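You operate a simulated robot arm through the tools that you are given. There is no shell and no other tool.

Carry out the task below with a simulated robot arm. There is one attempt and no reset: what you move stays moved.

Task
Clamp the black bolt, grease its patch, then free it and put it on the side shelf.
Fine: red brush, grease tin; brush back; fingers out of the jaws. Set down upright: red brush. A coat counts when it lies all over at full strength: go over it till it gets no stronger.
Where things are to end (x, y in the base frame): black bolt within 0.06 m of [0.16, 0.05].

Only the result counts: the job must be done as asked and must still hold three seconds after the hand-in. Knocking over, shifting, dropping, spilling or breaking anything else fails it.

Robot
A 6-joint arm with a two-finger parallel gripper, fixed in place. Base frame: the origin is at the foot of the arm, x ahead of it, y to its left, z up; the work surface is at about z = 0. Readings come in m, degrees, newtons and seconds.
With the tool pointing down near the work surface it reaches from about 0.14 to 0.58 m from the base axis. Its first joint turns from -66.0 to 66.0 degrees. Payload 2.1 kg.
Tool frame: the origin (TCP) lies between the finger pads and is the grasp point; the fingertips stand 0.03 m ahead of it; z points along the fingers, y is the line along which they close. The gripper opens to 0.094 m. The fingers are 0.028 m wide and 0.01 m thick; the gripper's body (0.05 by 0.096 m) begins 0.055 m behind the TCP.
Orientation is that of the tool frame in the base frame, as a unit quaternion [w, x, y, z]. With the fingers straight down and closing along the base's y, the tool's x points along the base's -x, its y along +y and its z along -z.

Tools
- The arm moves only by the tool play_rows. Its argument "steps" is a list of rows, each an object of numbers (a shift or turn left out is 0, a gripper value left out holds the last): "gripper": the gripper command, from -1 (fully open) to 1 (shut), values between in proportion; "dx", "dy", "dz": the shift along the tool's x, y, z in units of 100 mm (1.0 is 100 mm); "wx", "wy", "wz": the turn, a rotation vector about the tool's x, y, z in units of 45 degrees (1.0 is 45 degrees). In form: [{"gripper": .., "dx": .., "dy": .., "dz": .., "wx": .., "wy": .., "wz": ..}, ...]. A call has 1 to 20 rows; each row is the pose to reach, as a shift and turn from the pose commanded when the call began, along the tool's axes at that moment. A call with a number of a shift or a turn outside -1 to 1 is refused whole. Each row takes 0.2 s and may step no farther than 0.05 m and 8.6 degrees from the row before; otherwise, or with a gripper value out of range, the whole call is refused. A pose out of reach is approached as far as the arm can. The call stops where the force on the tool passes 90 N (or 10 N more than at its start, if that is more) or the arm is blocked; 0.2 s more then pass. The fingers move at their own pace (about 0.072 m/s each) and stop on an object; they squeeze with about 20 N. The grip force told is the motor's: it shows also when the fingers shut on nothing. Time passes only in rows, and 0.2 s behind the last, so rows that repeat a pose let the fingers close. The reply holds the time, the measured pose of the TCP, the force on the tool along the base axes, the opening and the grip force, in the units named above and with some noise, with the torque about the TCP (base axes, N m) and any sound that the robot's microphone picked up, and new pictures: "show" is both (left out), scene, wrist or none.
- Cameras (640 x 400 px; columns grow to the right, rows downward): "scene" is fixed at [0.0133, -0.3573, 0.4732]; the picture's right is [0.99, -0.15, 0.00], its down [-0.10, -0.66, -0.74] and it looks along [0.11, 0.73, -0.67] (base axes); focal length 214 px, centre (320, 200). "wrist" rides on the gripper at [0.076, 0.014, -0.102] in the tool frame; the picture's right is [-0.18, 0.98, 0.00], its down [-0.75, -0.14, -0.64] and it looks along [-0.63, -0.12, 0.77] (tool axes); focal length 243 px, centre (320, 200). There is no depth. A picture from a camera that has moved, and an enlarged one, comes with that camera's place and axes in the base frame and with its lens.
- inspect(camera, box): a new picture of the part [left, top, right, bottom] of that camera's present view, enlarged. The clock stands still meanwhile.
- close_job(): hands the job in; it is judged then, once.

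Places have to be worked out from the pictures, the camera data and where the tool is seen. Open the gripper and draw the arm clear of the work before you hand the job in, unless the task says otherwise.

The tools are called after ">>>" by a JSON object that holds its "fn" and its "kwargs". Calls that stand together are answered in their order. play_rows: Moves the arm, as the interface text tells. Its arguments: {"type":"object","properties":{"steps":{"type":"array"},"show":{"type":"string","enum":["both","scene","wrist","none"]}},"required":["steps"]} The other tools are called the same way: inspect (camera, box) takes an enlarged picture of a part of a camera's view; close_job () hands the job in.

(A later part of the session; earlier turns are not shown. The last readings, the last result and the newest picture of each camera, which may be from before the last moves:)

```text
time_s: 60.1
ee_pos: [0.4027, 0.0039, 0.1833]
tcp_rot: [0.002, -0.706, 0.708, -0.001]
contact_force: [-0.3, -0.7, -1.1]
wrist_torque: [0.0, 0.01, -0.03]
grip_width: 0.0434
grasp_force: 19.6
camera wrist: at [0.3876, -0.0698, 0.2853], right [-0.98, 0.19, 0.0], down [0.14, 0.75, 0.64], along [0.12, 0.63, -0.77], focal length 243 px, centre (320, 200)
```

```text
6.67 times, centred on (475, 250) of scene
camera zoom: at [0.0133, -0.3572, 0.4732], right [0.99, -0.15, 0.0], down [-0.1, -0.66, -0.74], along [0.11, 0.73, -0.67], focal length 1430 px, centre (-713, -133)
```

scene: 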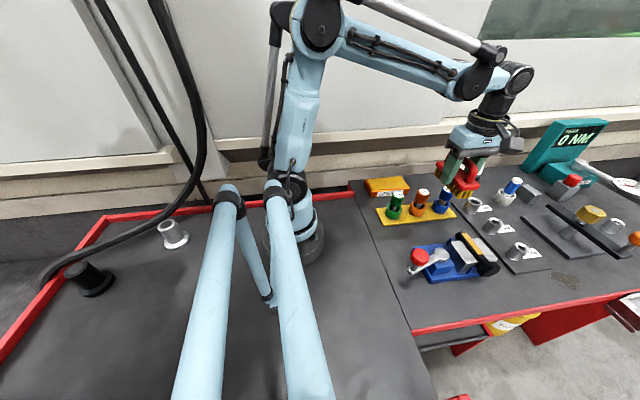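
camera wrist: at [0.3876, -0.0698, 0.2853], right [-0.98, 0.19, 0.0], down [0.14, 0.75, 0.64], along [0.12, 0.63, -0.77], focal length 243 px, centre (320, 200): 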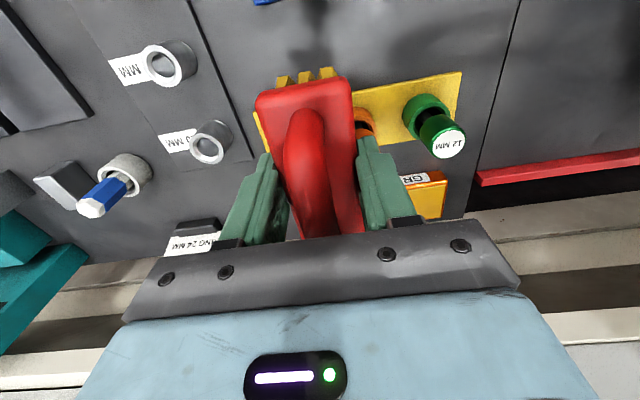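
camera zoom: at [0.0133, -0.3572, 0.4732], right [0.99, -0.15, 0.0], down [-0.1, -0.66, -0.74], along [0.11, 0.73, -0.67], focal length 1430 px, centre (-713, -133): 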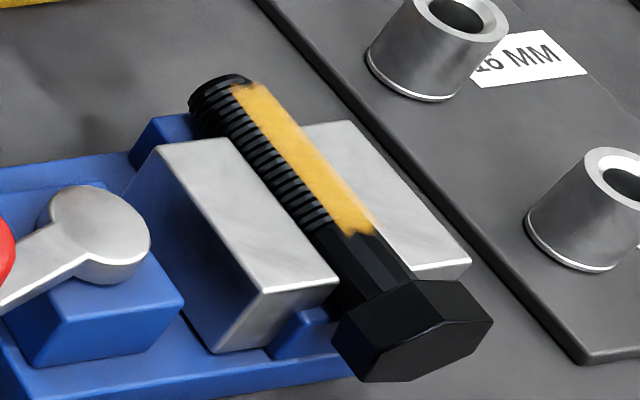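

The patch is covered by a solid yellow coat end to end. To check it gets no stronger I go back for another set of strokes and compare the same view.

>>> {"fn": "play_rows", "kwargs": {"steps": [{"dz": 0.0, "dx": 0.3}, {"dz": 0.2, "dx": 0.6}, {"dz": 0.45, "dx": 0.8}, {"dz": 0.65, "dx": 0.8}, {"dz": 0.7, "dx": 0.8}, {"dz": 0.7, "dx": 0.88}, {"dz": 0.7, "dx": 0.96}, {"dz": 0.7, "dx": 0.98}, {"dz": 0.7, "dx": 0.88}, {"dz": 0.7, "dx": 0.8}], "show": "none"}}

>>> {"fn": "play_rows", "kwargs": {"steps": [{"dx": 0.08}, {"dx": 0.16}, {"dx": 0.24}, {"dx": 0.32}, {"dx": 0.4}, {"dx": 0.32}, {"dx": 0.24}, {"dx": 0.16}, {"dx": 0.08}, {"dx": 0.0}, {"dx": 0.08}, {"dx": 0.16}, {"dx": 0.24}, {"dx": 0.32}, {"dx": 0.4}, {"dx": 0.32}, {"dx": 0.24}, {"dx": 0.16}, {"dx": 0.08}, {"dx": 0.0}], "show": "none"}}

>>> {"fn": "play_rows", "kwargs": {"steps": [{"dz": -0.1}, {"dz": -0.3, "dx": -0.2}, {"dz": -0.5, "dx": -0.5}, {"dz": -0.7, "dx": -0.8}, {"dz": -0.7, "dx": -0.8}], "show": "scene"}}

>>> {"fn": "inspect", "kwargs": {"camera": "scene", "box": [440, 220, 510, 280]}}

```text
time_s: 62.3
ee_pos: [0.4029, -0.0777, 0.1136]
tcp_rot: [-0.001, -0.705, 0.71, -0.004]
contact_force: [-0.9, -18.7, 53.1]
wrist_torque: [-0.98, -0.01, -0.01]
grip_width: 0.0439
grasp_force: 19.7
```

```text
time_s: 66.5
ee_pos: [0.4009, -0.0754, 0.1123]
tcp_rot: [0.001, -0.706, 0.709, -0.001]
contact_force: [-0.3, -6.6, 16.6]
wrist_torque: [-0.59, -0.07, -0.01]
grip_width: 0.0437
grasp_force: 19.9
```

```text
time_s: 67.7
ee_pos: [0.4025, 0.0053, 0.1827]
tcp_rot: [0.001, -0.706, 0.708, -0.001]
contact_force: [0.0, -0.3, -0.9]
wrist_torque: [0.0, 0.01, 0.0]
grip_width: 0.0435
grasp_force: 20.5
```

scene: 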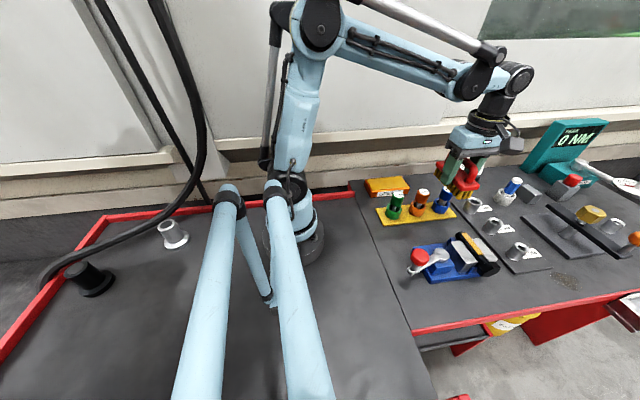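

```text
6.67 times, centred on (475, 250) of scene
camera zoom: at [0.0133, -0.3572, 0.4732], right [0.99, -0.15, 0.0], down [-0.1, -0.66, -0.74], along [0.11, 0.73, -0.67], focal length 1430 px, centre (-713, -133)
```

zoom: 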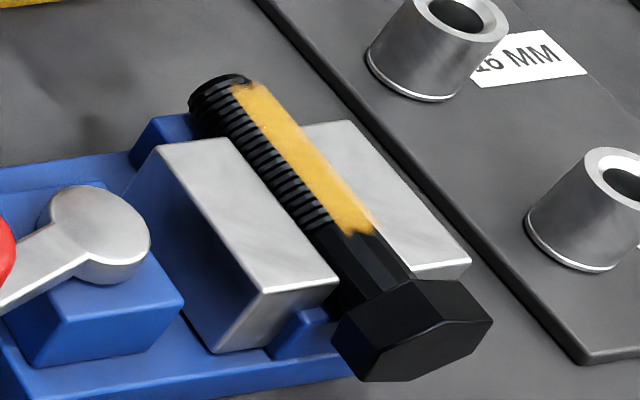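

The coat looks the same as before the extra set. I check whether the bristles are still loaded, so that the "no stronger" test means something.

>>> {"fn": "inspect", "kwargs": {"camera": "scene", "box": [420, 140, 500, 210]}}

>>> {"fn": "inspect", "kwargs": {"camera": "scene", "box": [455, 228, 495, 258]}}

```text
5.71 times, centred on (460, 175) of scene
camera zoom: at [0.0133, -0.3572, 0.4732], right [0.99, -0.15, 0.0], down [-0.1, -0.66, -0.74], along [0.11, 0.73, -0.67], focal length 1226 px, centre (-480, 343)
```

zoom: 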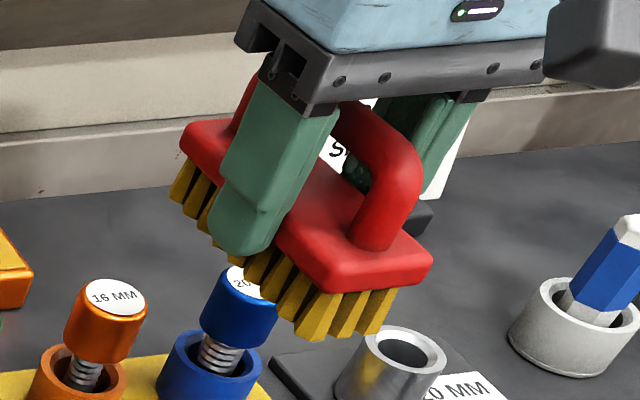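

```text
13.33 times, centred on (475, 243) of scene
camera zoom: at [0.0133, -0.3572, 0.4732], right [0.99, -0.15, 0.0], down [-0.1, -0.66, -0.74], along [0.11, 0.73, -0.67], focal length 2860 px, centre (-1747, -373)
```

zoom: 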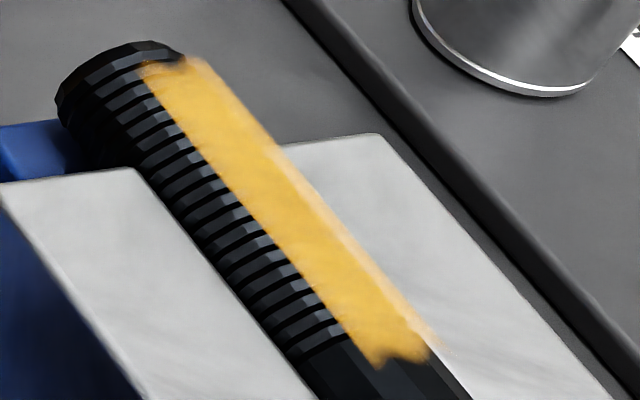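

Bristles are still well loaded. For an even coat to the strip's edges I do one more set with small sideways offsets in x, then compare once more.

>>> {"fn": "play_rows", "kwargs": {"steps": [{"dz": 0.0, "dx": 0.3}, {"dz": 0.2, "dx": 0.6}, {"dz": 0.45, "dx": 0.8, "dy": -0.05}, {"dz": 0.65, "dx": 0.8, "dy": -0.05}, {"dz": 0.7, "dx": 0.8, "dy": -0.05}, {"dz": 0.7, "dx": 0.88, "dy": -0.05}, {"dz": 0.7, "dx": 0.96, "dy": -0.05}, {"dz": 0.7, "dx": 1.0, "dy": -0.05}, {"dz": 0.7, "dx": 0.9, "dy": -0.05}, {"dz": 0.7, "dx": 0.8, "dy": -0.05}], "show": "none"}}

>>> {"fn": "play_rows", "kwargs": {"steps": [{"dx": 0.08}, {"dx": 0.16}, {"dx": 0.24}, {"dx": 0.32}, {"dx": 0.4}, {"dx": 0.4, "dy": 0.05}, {"dx": 0.4, "dy": 0.1}, {"dx": 0.32, "dy": 0.1}, {"dx": 0.24, "dy": 0.1}, {"dx": 0.16, "dy": 0.1}, {"dx": 0.08, "dy": 0.1}, {"dx": 0.0, "dy": 0.1}, {"dx": 0.08, "dy": 0.1}, {"dx": 0.16, "dy": 0.1}, {"dx": 0.24, "dy": 0.1}, {"dx": 0.32, "dy": 0.1}, {"dx": 0.4, "dy": 0.05}, {"dx": 0.3, "dy": 0.05}, {"dx": 0.2, "dy": 0.05}, {"dx": 0.1, "dy": 0.05}], "show": "none"}}

>>> {"fn": "play_rows", "kwargs": {"steps": [{"dz": -0.1}, {"dz": -0.3, "dx": -0.2}, {"dz": -0.5, "dx": -0.5}, {"dz": -0.7, "dx": -0.8}, {"dz": -0.7, "dx": -0.8}], "show": "scene"}}

>>> {"fn": "inspect", "kwargs": {"camera": "scene", "box": [455, 228, 495, 258]}}

```text
time_s: 69.9
ee_pos: [0.408, -0.0774, 0.1119]
tcp_rot: [0.0, -0.705, 0.709, -0.003]
contact_force: [-0.1, -14.0, 38.9]
wrist_torque: [-0.7, 0.17, 0.02]
grip_width: 0.044
grasp_force: 19.8
```

```text
time_s: 74.1
ee_pos: [0.4027, -0.0872, 0.1123]
tcp_rot: [-0.001, -0.706, 0.709, -0.003]
contact_force: [-0.4, -16.6, 44.4]
wrist_torque: [-0.63, -0.02, -0.01]
grip_width: 0.0436
grasp_force: 20.3
```

```text
time_s: 75.3
ee_pos: [0.4036, -0.0054, 0.1829]
tcp_rot: [0.0, -0.706, 0.708, -0.002]
contact_force: [0.2, 0.0, -1.5]
wrist_torque: [-0.02, -0.02, 0.0]
grip_width: 0.0436
grasp_force: 20.8
```

scene: 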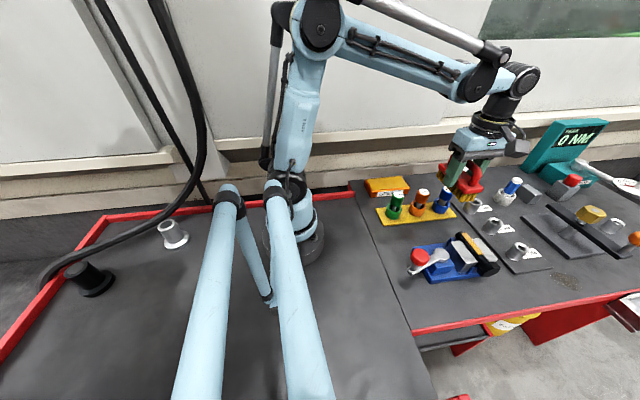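

```text
13.33 times, centred on (475, 243) of scene
camera zoom: at [0.0133, -0.3572, 0.4732], right [0.99, -0.15, 0.0], down [-0.1, -0.66, -0.74], along [0.11, 0.73, -0.67], focal length 2860 px, centre (-1747, -373)
```

zoom: 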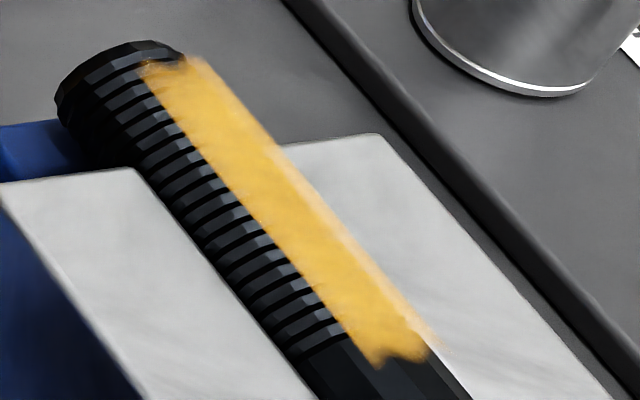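

Coat unchanged — full strength. I now carry the brush back to its place, yawing back 90°.

>>> {"fn": "play_rows", "kwargs": {"steps": [{"dz": -0.25, "wz": 0.1}, {"dz": -0.25, "dx": -0.2, "dy": -0.1, "wz": 0.27}, {"dz": -0.25, "dx": -0.4, "dy": -0.2, "wz": 0.44}, {"dz": -0.25, "dx": -0.6, "dy": -0.3, "wz": 0.61}, {"dz": -0.25, "dx": -0.8, "dy": -0.4, "wz": 0.78}, {"dz": -0.25, "dx": -0.9, "dy": -0.4, "wz": 0.9}, {"dz": -0.25, "dx": -0.9, "dy": -0.4, "wz": 1.0}], "show": "none"}}

>>> {"fn": "play_rows", "kwargs": {"steps": [{"wz": 0.1, "dx": -0.1, "dy": 0.05}, {"dx": -0.25, "dy": 0.1, "wz": 0.27}, {"dx": -0.45, "dy": 0.2, "wz": 0.44}, {"dx": -0.65, "dy": 0.3, "wz": 0.61}, {"dx": -0.8, "dy": 0.35, "wz": 0.78}, {"dx": -0.898, "dy": 0.375, "wz": 0.9}, {"dx": -0.898, "dy": 0.375, "wz": 1.0}, {"dx": -0.898, "dy": 0.375, "wz": 1.0}], "show": "both"}}

>>> {"fn": "inspect", "kwargs": {"camera": "scene", "box": [400, 120, 500, 200]}}

```text
time_s: 76.9
ee_pos: [0.4419, 0.0841, 0.2064]
tcp_rot: [0.001, -0.38, 0.925, 0.0]
contact_force: [0.1, -0.8, -0.7]
wrist_torque: [0.0, 0.0, 0.01]
grip_width: 0.0436
grasp_force: 20.1
```

```text
time_s: 78.7
ee_pos: [0.4793, 0.1727, 0.2081]
tcp_rot: [0.002, 0.003, 1.0, 0.0]
contact_force: [-0.1, -0.2, -2.8]
wrist_torque: [0.01, 0.05, 0.01]
grip_width: 0.0438
grasp_force: 20.4
camera wrist: at [0.403, 0.1892, 0.3085], right [0.19, 0.98, 0.0], down [0.75, -0.14, 0.64], along [0.63, -0.12, -0.76], focal length 243 px, centre (320, 200)
```

scene: 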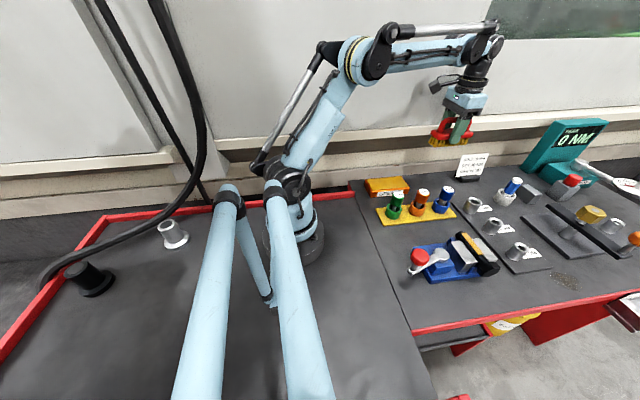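
wrist: 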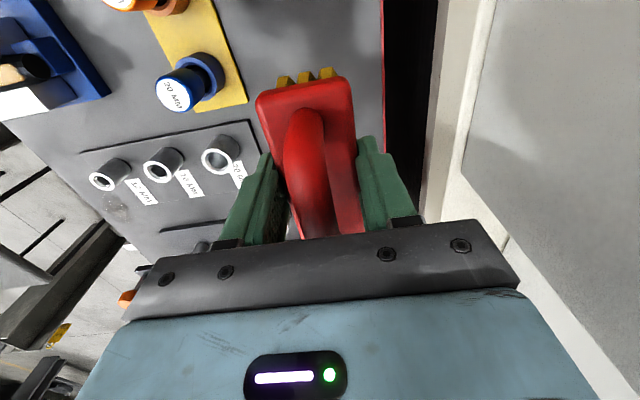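

```text
5.00 times, centred on (450, 160) of scene
camera zoom: at [0.0133, -0.3572, 0.4732], right [0.99, -0.15, 0.0], down [-0.1, -0.66, -0.74], along [0.11, 0.73, -0.67], focal length 1072 px, centre (-330, 400)
```

zoom: 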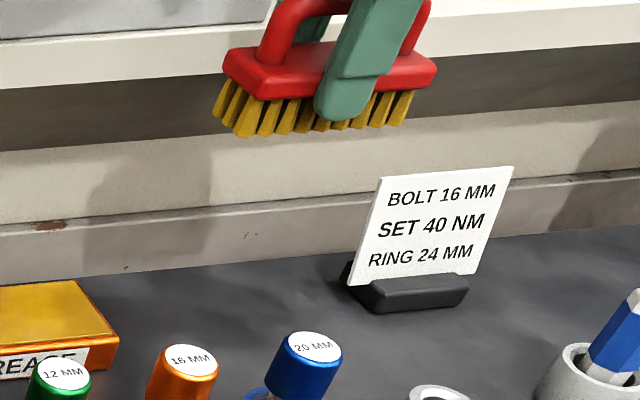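

Level and above its place. I lower the brush back down and go slowly for the last millimetres.

>>> {"fn": "play_rows", "kwargs": {"steps": [{"dz": 0.3, "dy": 0.01}, {"dz": 0.6, "dy": 0.01}, {"dz": 0.9, "dy": 0.01}, {"dz": 1.0, "dy": 0.01}], "show": "none"}}

>>> {"fn": "play_rows", "kwargs": {"steps": [{"dz": 0.25}, {"dz": 0.45}, {"dz": 0.52}, {"dz": 0.55}, {"dz": 0.57}, {"dz": 0.585}], "show": "none"}}

```text
time_s: 79.7
ee_pos: [0.4812, 0.1763, 0.1051]
tcp_rot: [0.002, 0.002, 1.0, 0.0]
contact_force: [0.3, -1.0, -0.9]
wrist_torque: [-0.01, 0.0, -0.02]
grip_width: 0.0437
grasp_force: 20.1
```

```text
time_s: 81.1
ee_pos: [0.48, 0.1739, 0.0485]
tcp_rot: [0.001, 0.002, 1.0, 0.0]
contact_force: [0.0, 0.6, -1.2]
wrist_torque: [0.01, 0.0, -0.01]
grip_width: 0.0438
grasp_force: 20.2
```

Not yet in contact; I go down in 0.7 mm steps until the table takes the load, then release.

>>> {"fn": "play_rows", "kwargs": {"steps": [{"dz": 0.008}, {"dz": 0.015}, {"dz": 0.022}, {"dz": 0.022}], "show": "none"}}

>>> {"fn": "inspect", "kwargs": {"camera": "scene", "box": [400, 130, 500, 210]}}

```text
time_s: 82.1
ee_pos: [0.4784, 0.1742, 0.0469]
tcp_rot: [0.002, 0.001, 1.0, 0.0]
contact_force: [-0.2, -0.5, -1.1]
wrist_torque: [-0.02, -0.02, 0.03]
grip_width: 0.0438
grasp_force: 19.5
```

```text
5.00 times, centred on (450, 170) of scene
camera zoom: at [0.0133, -0.3572, 0.4732], right [0.99, -0.15, 0.0], down [-0.1, -0.66, -0.74], along [0.11, 0.73, -0.67], focal length 1072 px, centre (-330, 350)
```

zoom: 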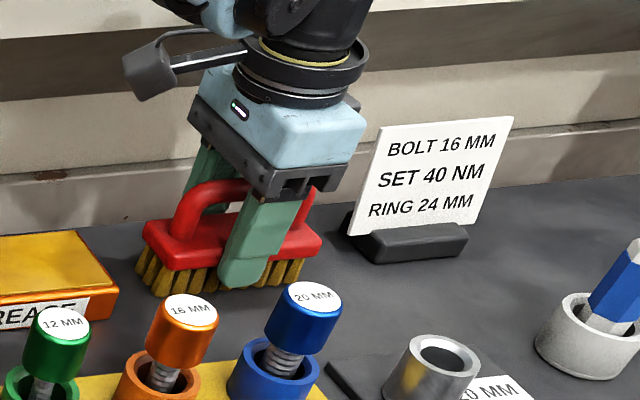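

Still hanging by about a millimetre or so; I continue down gently.

>>> {"fn": "play_rows", "kwargs": {"steps": [{"dz": 0.005}, {"dz": 0.01}, {"dz": 0.015}, {"dz": 0.015}], "show": "none"}}

>>> {"fn": "play_rows", "kwargs": {"steps": [{"dz": 0.005}, {"dz": 0.01}, {"dz": 0.015}, {"dz": 0.015}], "show": "none"}}

```text
time_s: 83.1
ee_pos: [0.4791, 0.1748, 0.0454]
tcp_rot: [0.002, 0.002, 1.0, 0.0]
contact_force: [0.0, 0.2, -2.0]
wrist_torque: [-0.02, 0.02, 0.0]
grip_width: 0.0437
grasp_force: 19.5
```

```text
time_s: 84.1
ee_pos: [0.4784, 0.1752, 0.0434]
tcp_rot: [0.001, 0.002, 1.0, 0.0]
contact_force: [3.9, 2.5, 42.5]
wrist_torque: [0.04, -0.01, -0.01]
grip_width: 0.0438
grasp_force: 19.8
```

Bristles are on the table now (42 N). I ease up 1 mm, open the fingers slowly and rise clear.

>>> {"fn": "play_rows", "kwargs": {"steps": [{"dz": -0.01}, {"dz": -0.01, "gripper": 0.0}, {"dz": -0.01, "gripper": -0.5}, {"dz": -0.01, "gripper": -1}, {"dz": -0.01, "gripper": -1}, {"dz": -0.3}, {"dz": -0.7}, {"dz": -1.0}], "show": "both"}}

>>> {"fn": "inspect", "kwargs": {"camera": "scene", "box": [400, 130, 500, 210]}}

```text
time_s: 85.9
ee_pos: [0.4802, 0.1738, 0.1436]
tcp_rot: [0.001, 0.002, 1.0, 0.0]
contact_force: [-0.3, -0.3, 1.1]
wrist_torque: [0.04, 0.01, 0.02]
grip_width: 0.0938
grasp_force: 0.1
camera wrist: at [0.4034, 0.1892, 0.2451], right [0.19, 0.98, 0.0], down [0.75, -0.14, 0.64], along [0.63, -0.12, -0.76], focal length 243 px, centre (320, 200)
```

scene: 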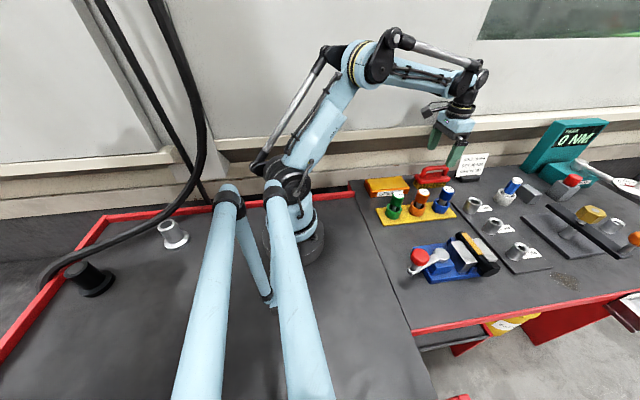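
wrist: 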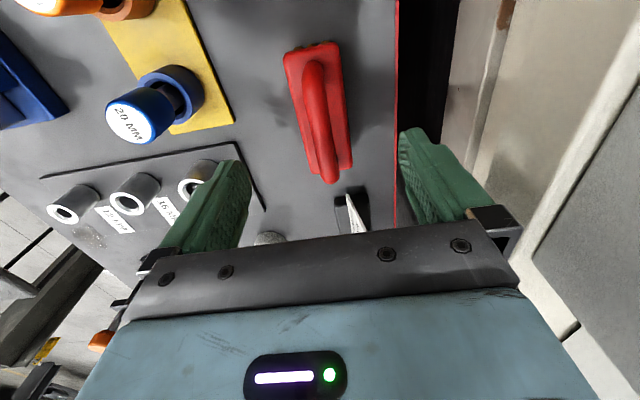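

```text
5.00 times, centred on (450, 170) of scene
camera zoom: at [0.0133, -0.3573, 0.4732], right [0.99, -0.15, 0.0], down [-0.1, -0.66, -0.74], along [0.11, 0.73, -0.67], focal length 1072 px, centre (-330, 350)
```

zoom: 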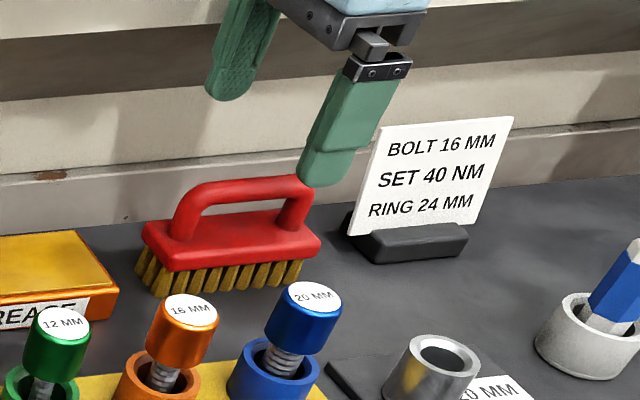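

Brush stands upright in its place. Now I travel back to the lever knob (about (0.238, −0.154)) at safe height.

>>> {"fn": "play_rows", "kwargs": {"steps": [{"dz": -0.4}, {"dz": -0.9}, {"dz": -0.9, "dx": 0.2, "dy": -0.35}, {"dz": -0.9, "dx": 0.4, "dy": -0.7}, {"dz": -0.9, "dx": 0.6, "dy": -1.0}], "show": "none"}}

>>> {"fn": "play_rows", "kwargs": {"steps": [{"dx": 0.33, "dy": -0.33}, {"dx": 0.66, "dy": -0.66}, {"dx": 1.0, "dy": -1.0}], "show": "none"}}

>>> {"fn": "play_rows", "kwargs": {"steps": [{"dx": 0.27, "dy": -0.33, "wz": -0.1}, {"dx": 0.54, "dy": -0.66, "wz": -0.2}, {"dx": 0.81, "dy": -1.0, "wz": -0.3}, {"dx": 0.81, "dy": -1.0, "wz": -0.4}, {"dx": 0.81, "dy": -1.0, "wz": -0.4}], "show": "both"}}

>>> {"fn": "inspect", "kwargs": {"camera": "wrist", "box": [200, 0, 440, 220]}}

```text
time_s: 87.1
ee_pos: [0.4169, 0.0734, 0.2317]
tcp_rot: [0.001, 0.002, 1.0, 0.0]
contact_force: [-0.2, -0.4, 0.5]
wrist_torque: [0.0, -0.02, -0.01]
grip_width: 0.0936
grasp_force: 0.1
```

```text
time_s: 87.9
ee_pos: [0.3171, -0.0268, 0.2316]
tcp_rot: [0.002, 0.001, 1.0, -0.001]
contact_force: [-0.2, 0.7, -0.1]
wrist_torque: [0.0, -0.03, 0.01]
grip_width: 0.0941
grasp_force: 0.1
```

```text
time_s: 89.1
ee_pos: [0.2378, -0.1241, 0.2332]
tcp_rot: [0.001, -0.156, 0.988, 0.0]
contact_force: [0.3, 0.6, 0.4]
wrist_torque: [0.03, 0.0, 0.01]
grip_width: 0.0939
grasp_force: 0.0
camera wrist: at [0.1599, -0.133, 0.3358], right [-0.13, 0.99, 0.0], down [0.76, 0.1, 0.64], along [0.64, 0.08, -0.76], focal length 243 px, centre (320, 200)
```

scene: 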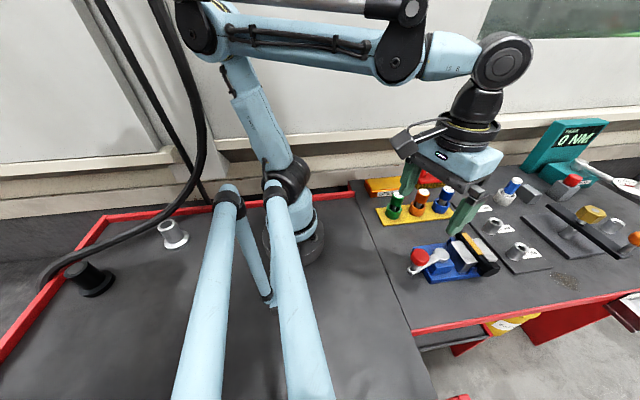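
wrist: 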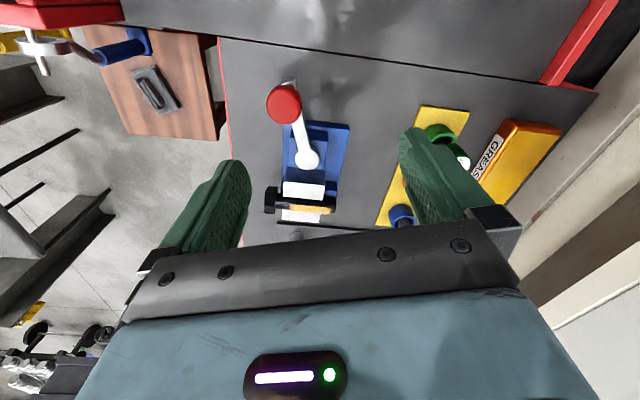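

```text
1.82 times, centred on (320, 110) of wrist
camera zoom: at [0.1599, -0.133, 0.3358], right [-0.13, 0.99, 0.0], down [0.76, 0.1, 0.64], along [0.64, 0.08, -0.76], focal length 441 px, centre (320, 364)
```

zoom: 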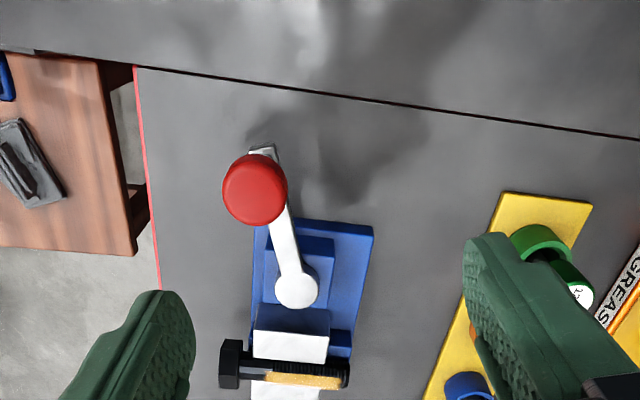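

Knob at about (0.239, −0.157), lever at 71° – matching the tool yaw. I move over it, lower around it and close.

>>> {"fn": "play_rows", "kwargs": {"steps": [{"dx": 0.084, "dy": -0.2}, {"dx": 0.084, "dy": -0.325, "dz": 0.1}, {"dx": 0.084, "dy": -0.325, "dz": 0.5}, {"dx": 0.084, "dy": -0.325, "dz": 0.7}, {"dx": 0.084, "dy": -0.325, "dz": 0.7}], "show": "wrist"}}

>>> {"fn": "inspect", "kwargs": {"camera": "wrist", "box": [200, 0, 440, 220]}}

```text
time_s: 90.3
ee_pos: [0.2387, -0.1566, 0.1633]
tcp_rot: [0.002, -0.155, 0.988, 0.0]
contact_force: [0.1, -0.3, 0.2]
wrist_torque: [0.0, 0.03, 0.01]
grip_width: 0.0942
grasp_force: 0.1
camera wrist: at [0.1612, -0.1661, 0.2657], right [-0.13, 0.99, 0.0], down [0.76, 0.1, 0.64], along [0.64, 0.08, -0.76], focal length 243 px, centre (320, 200)
```

wrist: 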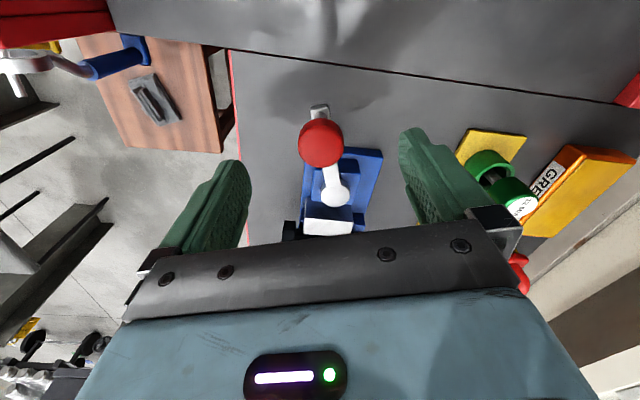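

```text
1.82 times, centred on (320, 110) of wrist
camera zoom: at [0.1612, -0.1661, 0.2657], right [-0.13, 0.99, 0.0], down [0.76, 0.1, 0.64], along [0.64, 0.08, -0.76], focal length 441 px, centre (320, 364)
```

zoom: 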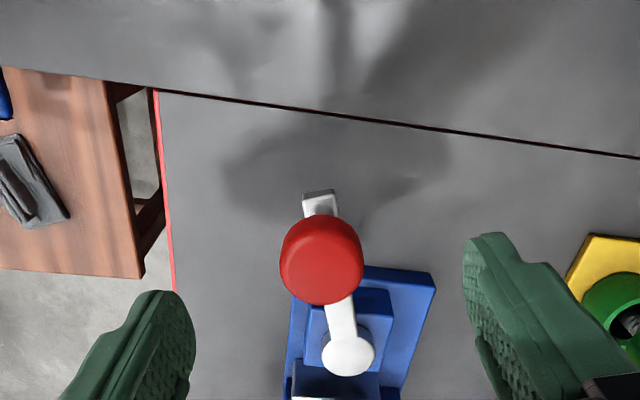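

Centred on the knob. I lower to z≈0.105 and close.

>>> {"fn": "play_rows", "kwargs": {"steps": [{"dz": 0.3}, {"dz": 0.58}, {"dz": 0.58, "gripper": 0.2}, {"dz": 0.58, "gripper": 0.8}, {"dz": 0.58, "gripper": 0.8}, {"dz": 0.58, "gripper": 0.8}], "show": "none"}}

```text
time_s: 91.7
ee_pos: [0.2387, -0.1574, 0.1063]
tcp_rot: [0.001, -0.155, 0.988, 0.0]
contact_force: [-0.7, 1.9, -11.0]
wrist_torque: [-0.05, 0.16, 0.05]
grip_width: 0.0312
grasp_force: 45.5
```

Gripped. I swing the lever back counter-clockwise, first 35°.

>>> {"fn": "play_rows", "kwargs": {"steps": [{"dx": -0.0033, "dy": -0.075, "wz": -0.111}, {"dx": -0.0131, "dy": -0.1493, "wz": -0.222}, {"dx": -0.0293, "dy": -0.2226, "wz": -0.333}, {"dx": -0.0519, "dy": -0.2941, "wz": -0.444}, {"dx": -0.0806, "dy": -0.3635, "wz": -0.556}, {"dx": -0.1152, "dy": -0.43, "wz": -0.667}, {"dx": -0.1555, "dy": -0.4933, "wz": -0.778}], "show": "none"}}

```text
time_s: 93.3
ee_pos: [0.2699, -0.2008, 0.106]
tcp_rot: [0.002, -0.446, 0.895, 0.0]
contact_force: [4.4, 14.0, 30.0]
wrist_torque: [0.36, -0.21, 0.09]
grip_width: 0.0308
grasp_force: 44.5
```

Smooth. I continue the remaining 35° with a small inward/upward relief.

>>> {"fn": "play_rows", "kwargs": {"steps": [{"dz": -0.005, "dx": -0.0083, "dy": -0.075, "wz": -0.111}, {"dz": -0.008, "dx": -0.0231, "dy": -0.1493, "wz": -0.222}, {"dz": -0.01, "dx": -0.0393, "dy": -0.2226, "wz": -0.333}, {"dz": -0.01, "dx": -0.0619, "dy": -0.2941, "wz": -0.444}, {"dz": -0.01, "dx": -0.0906, "dy": -0.3635, "wz": -0.556}, {"dz": -0.01, "dx": -0.1252, "dy": -0.43, "wz": -0.667}, {"dz": -0.01, "dx": -0.1655, "dy": -0.4933, "wz": -0.778}], "show": "both"}}

>>> {"fn": "inspect", "kwargs": {"camera": "scene", "box": [400, 210, 510, 310]}}

```text
time_s: 94.9
ee_pos: [0.3191, -0.217, 0.1073]
tcp_rot: [0.0, -0.693, 0.721, -0.001]
contact_force: [-5.2, -7.4, -32.2]
wrist_torque: [-0.2, 0.0, 0.15]
grip_width: 0.0314
grasp_force: 44.8
camera wrist: at [0.3018, -0.292, 0.2082], right [-0.98, 0.22, 0.0], down [0.17, 0.75, 0.64], along [0.14, 0.63, -0.77], focal length 243 px, centre (320, 200)
```

scene: 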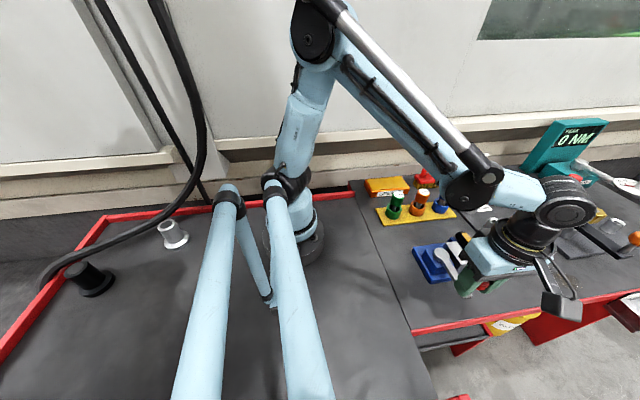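
wrist: 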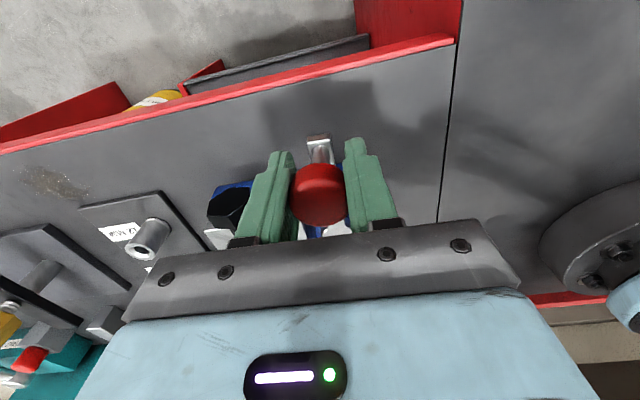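

```text
4.00 times, centred on (455, 260) of scene
camera zoom: at [0.0134, -0.3573, 0.4731], right [0.99, -0.15, 0.0], down [-0.1, -0.66, -0.74], along [0.11, 0.73, -0.67], focal length 858 px, centre (-220, -40)
```

zoom: 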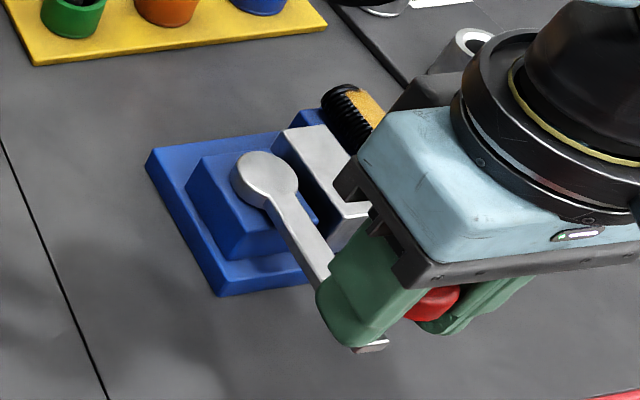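

Jaw is open and lever back at its start. I open the fingers, rise, and look down at the freed bolt.

>>> {"fn": "play_rows", "kwargs": {"steps": [{"gripper": 0.4}, {"gripper": -0.2}, {"gripper": -1}, {"gripper": -1}, {"gripper": -1, "dz": -0.4}, {"dz": -0.8}, {"dz": -1.0}, {"dz": -1.0}], "show": "both"}}

>>> {"fn": "inspect", "kwargs": {"camera": "scene", "box": [420, 220, 510, 300]}}

>>> {"fn": "inspect", "kwargs": {"camera": "wrist", "box": [200, 40, 440, 240]}}

```text
time_s: 96.7
ee_pos: [0.3204, -0.2164, 0.2077]
tcp_rot: [0.001, -0.693, 0.721, -0.001]
contact_force: [0.6, 0.7, -0.5]
wrist_torque: [-0.04, 0.02, 0.0]
grip_width: 0.0937
grasp_force: 0.1
camera wrist: at [0.3018, -0.2914, 0.3097], right [-0.98, 0.22, 0.0], down [0.17, 0.75, 0.64], along [0.14, 0.63, -0.77], focal length 243 px, centre (320, 200)
```

scene: 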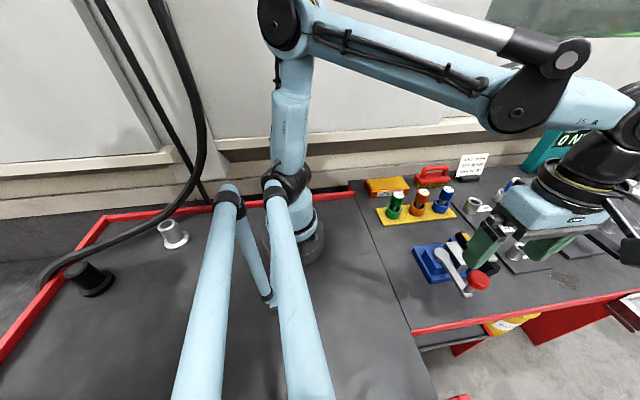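
wrist: 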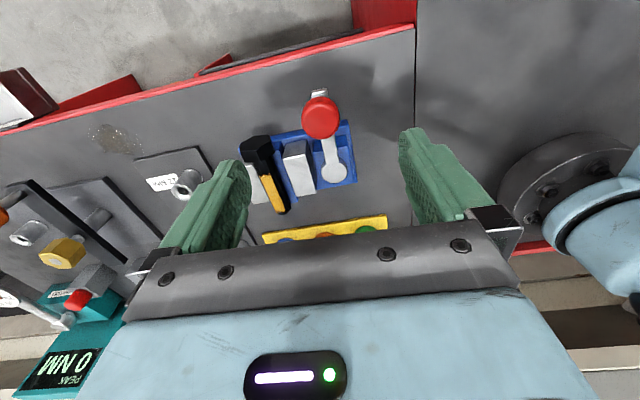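

```text
5.00 times, centred on (465, 260) of scene
camera zoom: at [0.0133, -0.3573, 0.4732], right [0.99, -0.15, 0.0], down [-0.1, -0.66, -0.74], along [0.11, 0.73, -0.67], focal length 1072 px, centre (-405, -100)
```

zoom: 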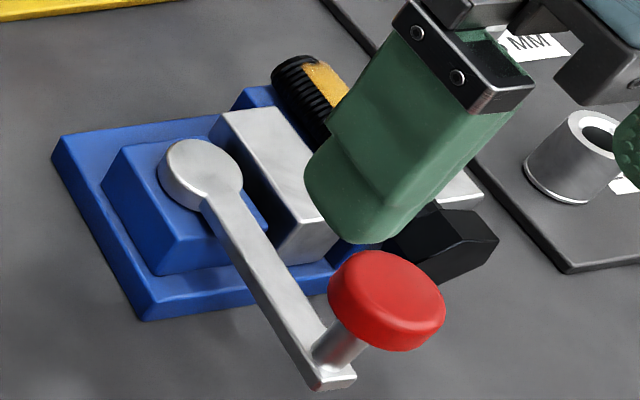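

```text
2.00 times, centred on (320, 140) of wrist
camera zoom: at [0.3018, -0.2914, 0.3097], right [-0.98, 0.22, 0.0], down [0.17, 0.75, 0.64], along [0.14, 0.63, -0.77], focal length 485 px, centre (320, 320)
```

zoom: 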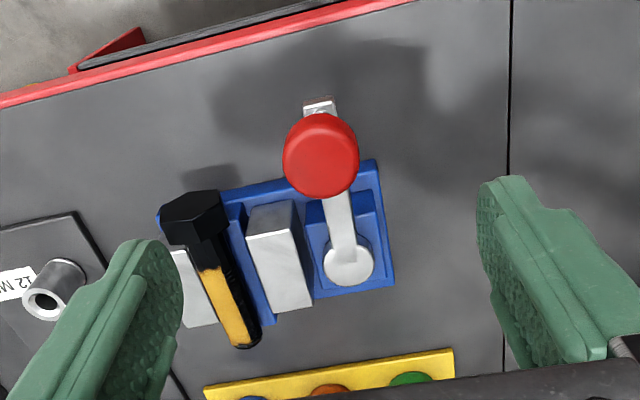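

The bolt is free, a gap shows beside the jaw. I move above the hex head (about (0.402, −0.182)), aligning the fingers to close along x outside the jaws.

>>> {"fn": "play_rows", "kwargs": {"steps": [{"dx": -0.1, "dy": -0.3, "wz": -0.05}, {"dx": -0.25, "dy": -0.6, "wz": -0.05}, {"dx": -0.377, "dy": -0.806, "wz": -0.05}, {"dx": -0.377, "dy": -0.806, "wz": -0.05, "dz": 0.3}, {"dx": -0.377, "dy": -0.806, "wz": -0.05, "dz": 0.5}, {"dx": -0.377, "dy": -0.806, "wz": -0.05, "dz": 0.5}], "show": "both"}}

>>> {"fn": "inspect", "kwargs": {"camera": "wrist", "box": [220, 60, 420, 240]}}

>>> {"fn": "inspect", "kwargs": {"camera": "scene", "box": [440, 230, 520, 290]}}

```text
time_s: 98.1
ee_pos: [0.4028, -0.1809, 0.1555]
tcp_rot: [-0.001, 0.708, -0.706, 0.001]
contact_force: [-0.6, 0.7, 0.3]
wrist_torque: [0.01, 0.01, -0.01]
grip_width: 0.0942
grasp_force: 0.1
camera wrist: at [0.3873, -0.2567, 0.2581], right [-0.98, 0.18, 0.0], down [0.14, 0.75, 0.64], along [0.12, 0.63, -0.77], focal length 243 px, centre (320, 200)
```

scene: 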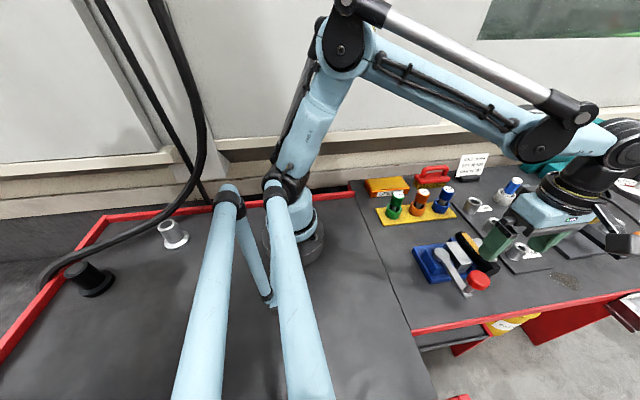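
wrist: 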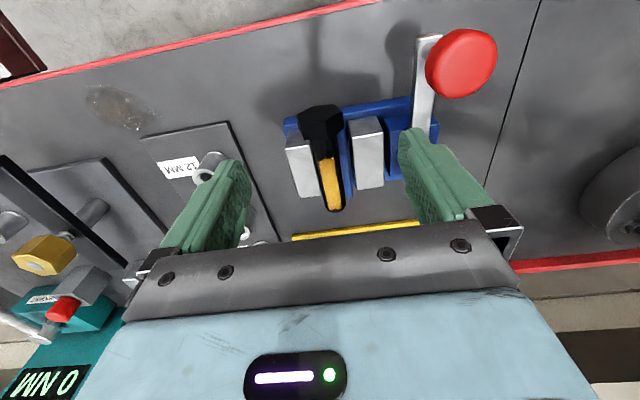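

```text
2.22 times, centred on (320, 150) of wrist
camera zoom: at [0.3873, -0.2567, 0.2581], right [-0.98, 0.18, 0.0], down [0.14, 0.75, 0.64], along [0.12, 0.63, -0.77], focal length 539 px, centre (320, 311)
```

zoom: 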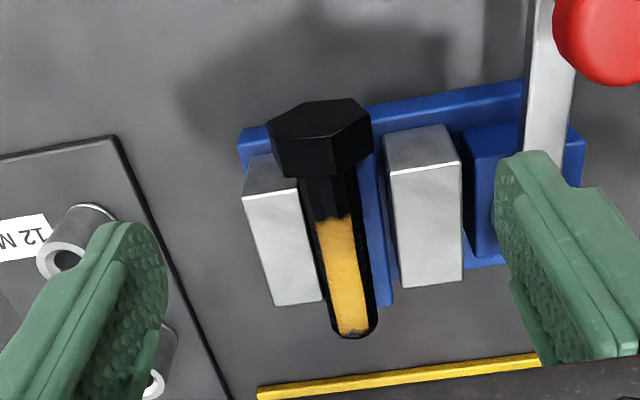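

```text
6.67 times, centred on (480, 260) of scene
camera zoom: at [0.0133, -0.3572, 0.4732], right [0.99, -0.15, 0.0], down [-0.1, -0.66, -0.74], along [0.11, 0.73, -0.67], focal length 1430 px, centre (-747, -200)
```

zoom: 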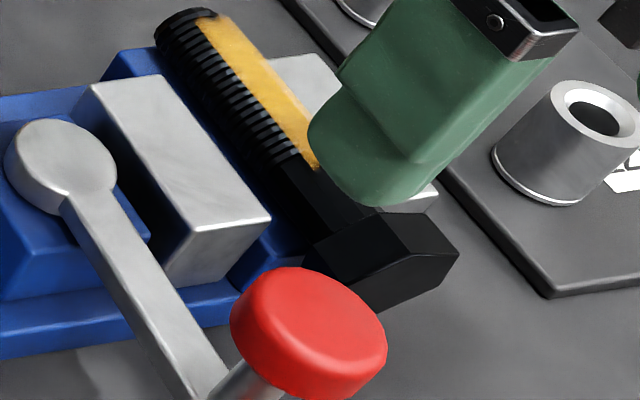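

I zoom closer on the hex head to see how its flats are oriented for gripping.

>>> {"fn": "inspect", "kwargs": {"camera": "wrist", "box": [285, 90, 365, 150]}}

>>> {"fn": "inspect", "kwargs": {"camera": "scene", "box": [470, 250, 510, 280]}}

```text
6.67 times, centred on (325, 120) of wrist
camera zoom: at [0.3873, -0.2567, 0.2581], right [-0.98, 0.18, 0.0], down [0.14, 0.75, 0.64], along [0.12, 0.63, -0.77], focal length 1618 px, centre (287, 733)
```

zoom: 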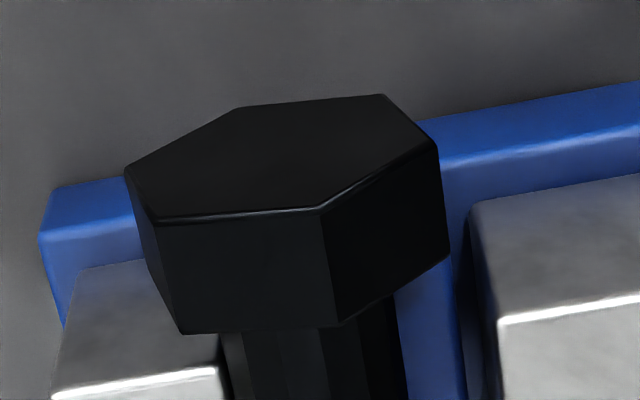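

```text
13.33 times, centred on (490, 265) of scene
camera zoom: at [0.0133, -0.3572, 0.4732], right [0.99, -0.15, 0.0], down [-0.1, -0.66, -0.74], along [0.11, 0.73, -0.67], focal length 2860 px, centre (-1947, -667)
```

zoom: 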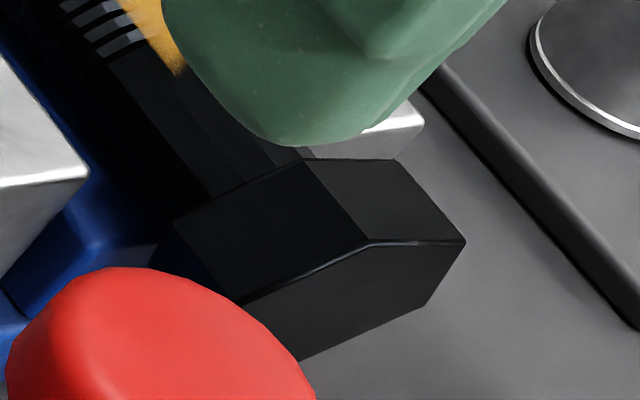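

The head is a hexagon with centre (0.4026, −0.175, 0.0526), rolled so that flats' normals are 14° off x. I tilt the tool 14° about the bolt axis so the pads meet the flats squarely, staying outside the jaws.

>>> {"fn": "play_rows", "kwargs": {"steps": [{"dx": 0.01, "dy": 0.08, "wx": 0.1, "gripper": -0.32}, {"dx": 0.02, "dy": 0.16, "wx": 0.2}, {"dx": 0.02, "dy": 0.244, "dz": 0.025, "wx": 0.311}, {"dx": 0.02, "dy": 0.244, "dz": 0.025, "wx": 0.311}], "show": "both"}}

>>> {"fn": "inspect", "kwargs": {"camera": "wrist", "box": [220, 60, 420, 240]}}

>>> {"fn": "inspect", "kwargs": {"camera": "scene", "box": [430, 200, 530, 290]}}

```text
time_s: 99.1
ee_pos: [0.3757, -0.1841, 0.1535]
tcp_rot: [-0.088, 0.703, -0.701, 0.088]
contact_force: [-0.2, 0.0, 1.1]
wrist_torque: [-0.04, -0.01, 0.01]
grip_width: 0.0619
grasp_force: 0.0
camera wrist: at [0.3374, -0.2588, 0.2491], right [-0.95, 0.18, -0.24], down [-0.02, 0.75, 0.66], along [0.3, 0.63, -0.71], focal length 243 px, centre (320, 200)
```

scene: 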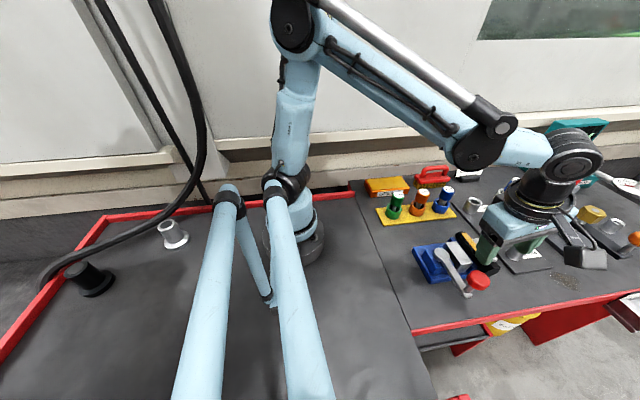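
wrist: 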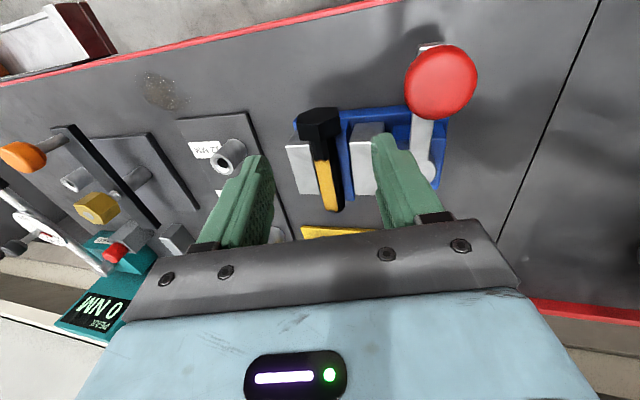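

```text
2.22 times, centred on (320, 150) of wrist
camera zoom: at [0.3374, -0.2588, 0.2491], right [-0.95, 0.18, -0.24], down [-0.02, 0.75, 0.66], along [0.3, 0.63, -0.71], focal length 539 px, centre (320, 311)
```

zoom: 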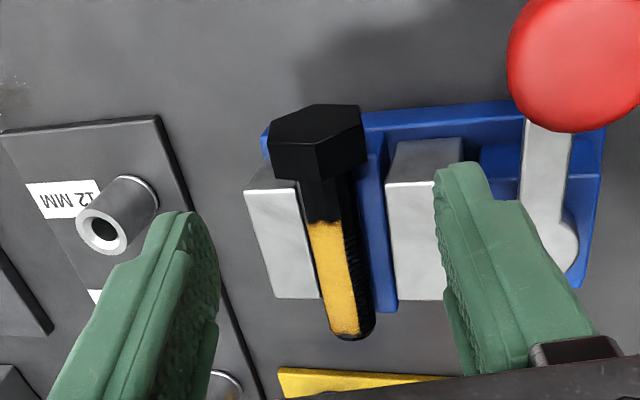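

```text
4.44 times, centred on (480, 245) of scene
camera zoom: at [0.0133, -0.3572, 0.4732], right [0.99, -0.15, 0.0], down [-0.1, -0.66, -0.74], along [0.11, 0.73, -0.67], focal length 953 px, centre (-391, 0)
```

zoom: 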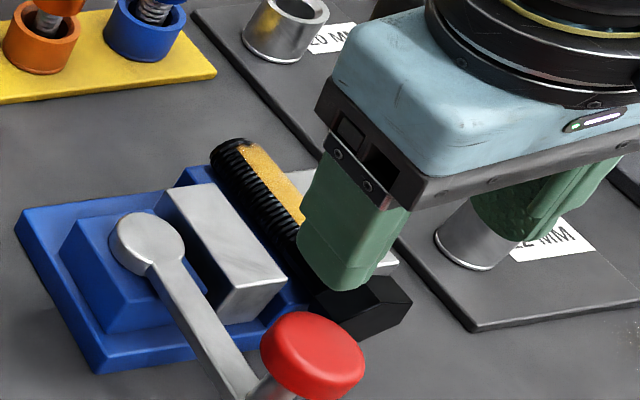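

View confirms the head's flats now face the pads. I advance along the tool axis 100 mm to the head, with a 2.5 mm lateral correction.

>>> {"fn": "play_rows", "kwargs": {"steps": [{"dy": -0.025, "dz": 0.25}, {"dy": -0.025, "dz": 0.5}, {"dy": -0.025, "dz": 0.7}, {"dy": -0.025, "dz": 0.85}, {"dy": -0.025, "dz": 0.95}, {"dy": -0.025, "dz": 1.0}, {"dy": -0.025, "dz": 1.0}], "show": "both"}}

>>> {"fn": "inspect", "kwargs": {"camera": "wrist", "box": [220, 80, 420, 260]}}

>>> {"fn": "inspect", "kwargs": {"camera": "scene", "box": [430, 210, 530, 300]}}

```text
time_s: 100.7
ee_pos: [0.4044, -0.1833, 0.057]
tcp_rot: [-0.087, 0.703, -0.7, 0.087]
contact_force: [0.0, -0.5, -0.5]
wrist_torque: [0.02, -0.02, 0.01]
grip_width: 0.0617
grasp_force: 0.0
camera wrist: at [0.3645, -0.2587, 0.1529], right [-0.95, 0.18, -0.24], down [-0.02, 0.75, 0.66], along [0.3, 0.63, -0.71], focal length 243 px, centre (320, 200)
```

scene: 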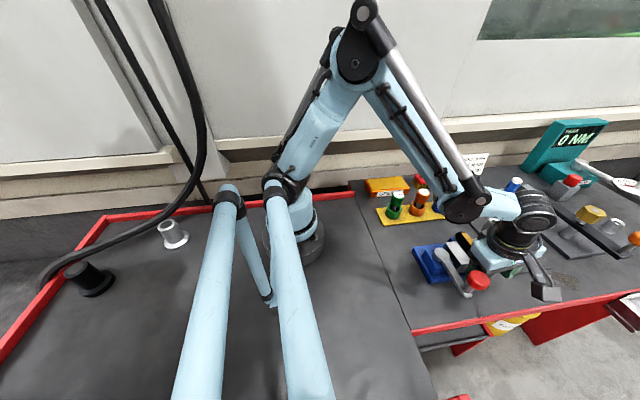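
wrist: 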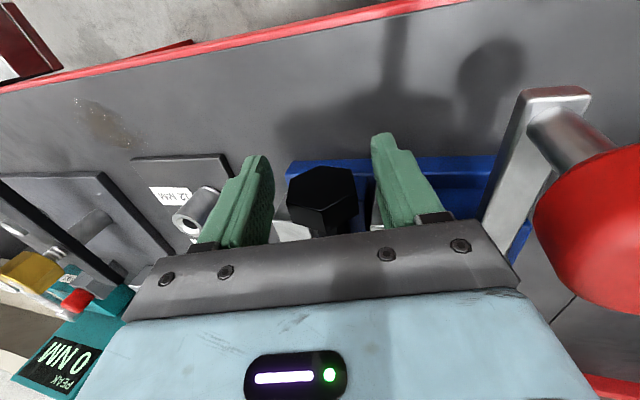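

```text
2.22 times, centred on (320, 170) of wrist
camera zoom: at [0.3645, -0.2587, 0.1529], right [-0.95, 0.18, -0.24], down [-0.02, 0.75, 0.66], along [0.3, 0.63, -0.71], focal length 539 px, centre (320, 267)
```

zoom: 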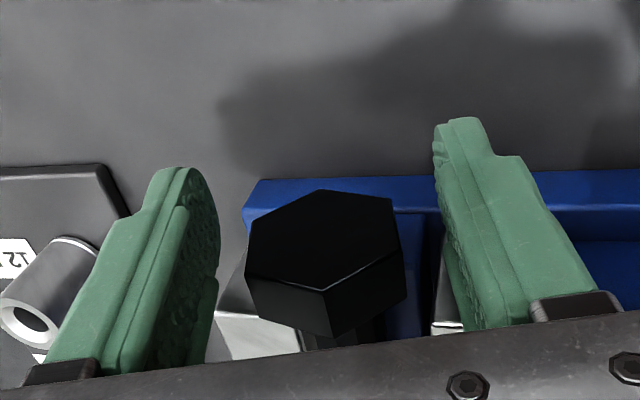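

```text
4.44 times, centred on (480, 255) of scene
camera zoom: at [0.0133, -0.3572, 0.4732], right [0.99, -0.15, 0.0], down [-0.1, -0.66, -0.74], along [0.11, 0.73, -0.67], focal length 953 px, centre (-391, -44)
```

zoom: 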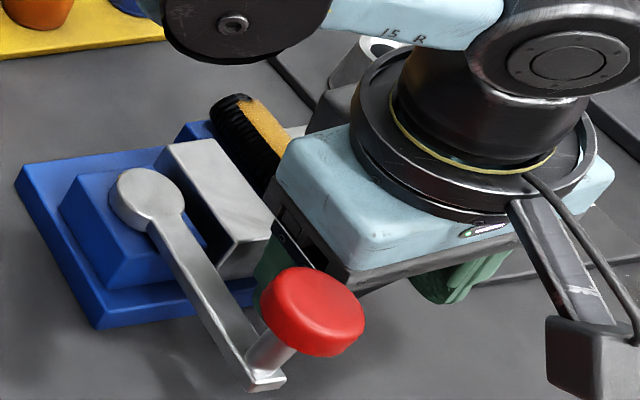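

The flats line up with the pads. I close on the head.

>>> {"fn": "play_rows", "kwargs": {"steps": [{"gripper": 0.0}, {"gripper": 0.3}, {"gripper": 1}, {"gripper": 1}, {"gripper": 1}], "show": "wrist"}}

>>> {"fn": "inspect", "kwargs": {"camera": "wrist", "box": [220, 80, 420, 260]}}

```text
time_s: 101.9
ee_pos: [0.403, -0.1835, 0.0567]
tcp_rot: [-0.087, 0.702, -0.701, 0.087]
contact_force: [-8.4, 1.5, 0.1]
wrist_torque: [-0.03, -0.03, 0.14]
grip_width: 0.0402
grasp_force: 19.7
camera wrist: at [0.3642, -0.2588, 0.153], right [-0.95, 0.18, -0.24], down [-0.02, 0.75, 0.66], along [0.3, 0.63, -0.72], focal length 243 px, centre (320, 200)
```

wrist: 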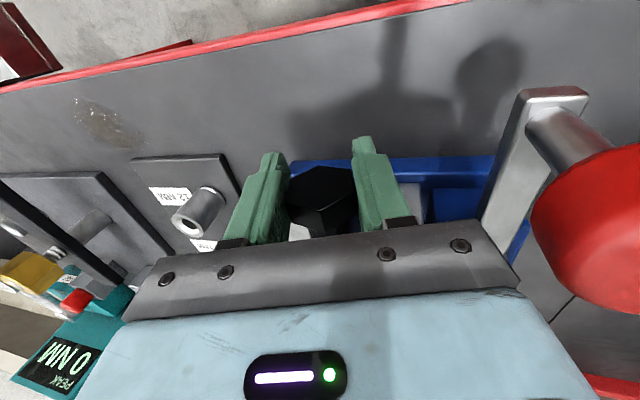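

```text
2.22 times, centred on (320, 170) of wrist
camera zoom: at [0.3642, -0.2588, 0.153], right [-0.95, 0.18, -0.24], down [-0.02, 0.75, 0.66], along [0.3, 0.63, -0.72], focal length 539 px, centre (320, 267)
```

zoom: 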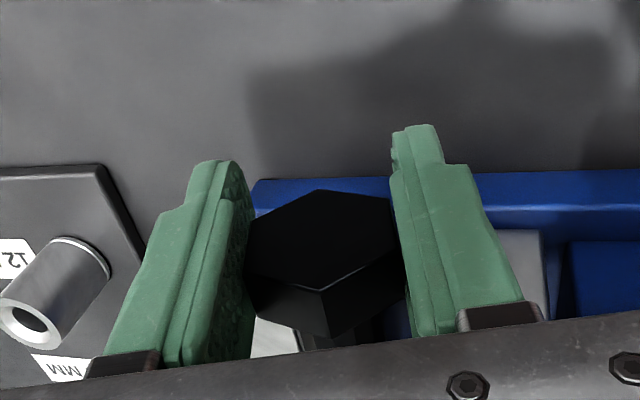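

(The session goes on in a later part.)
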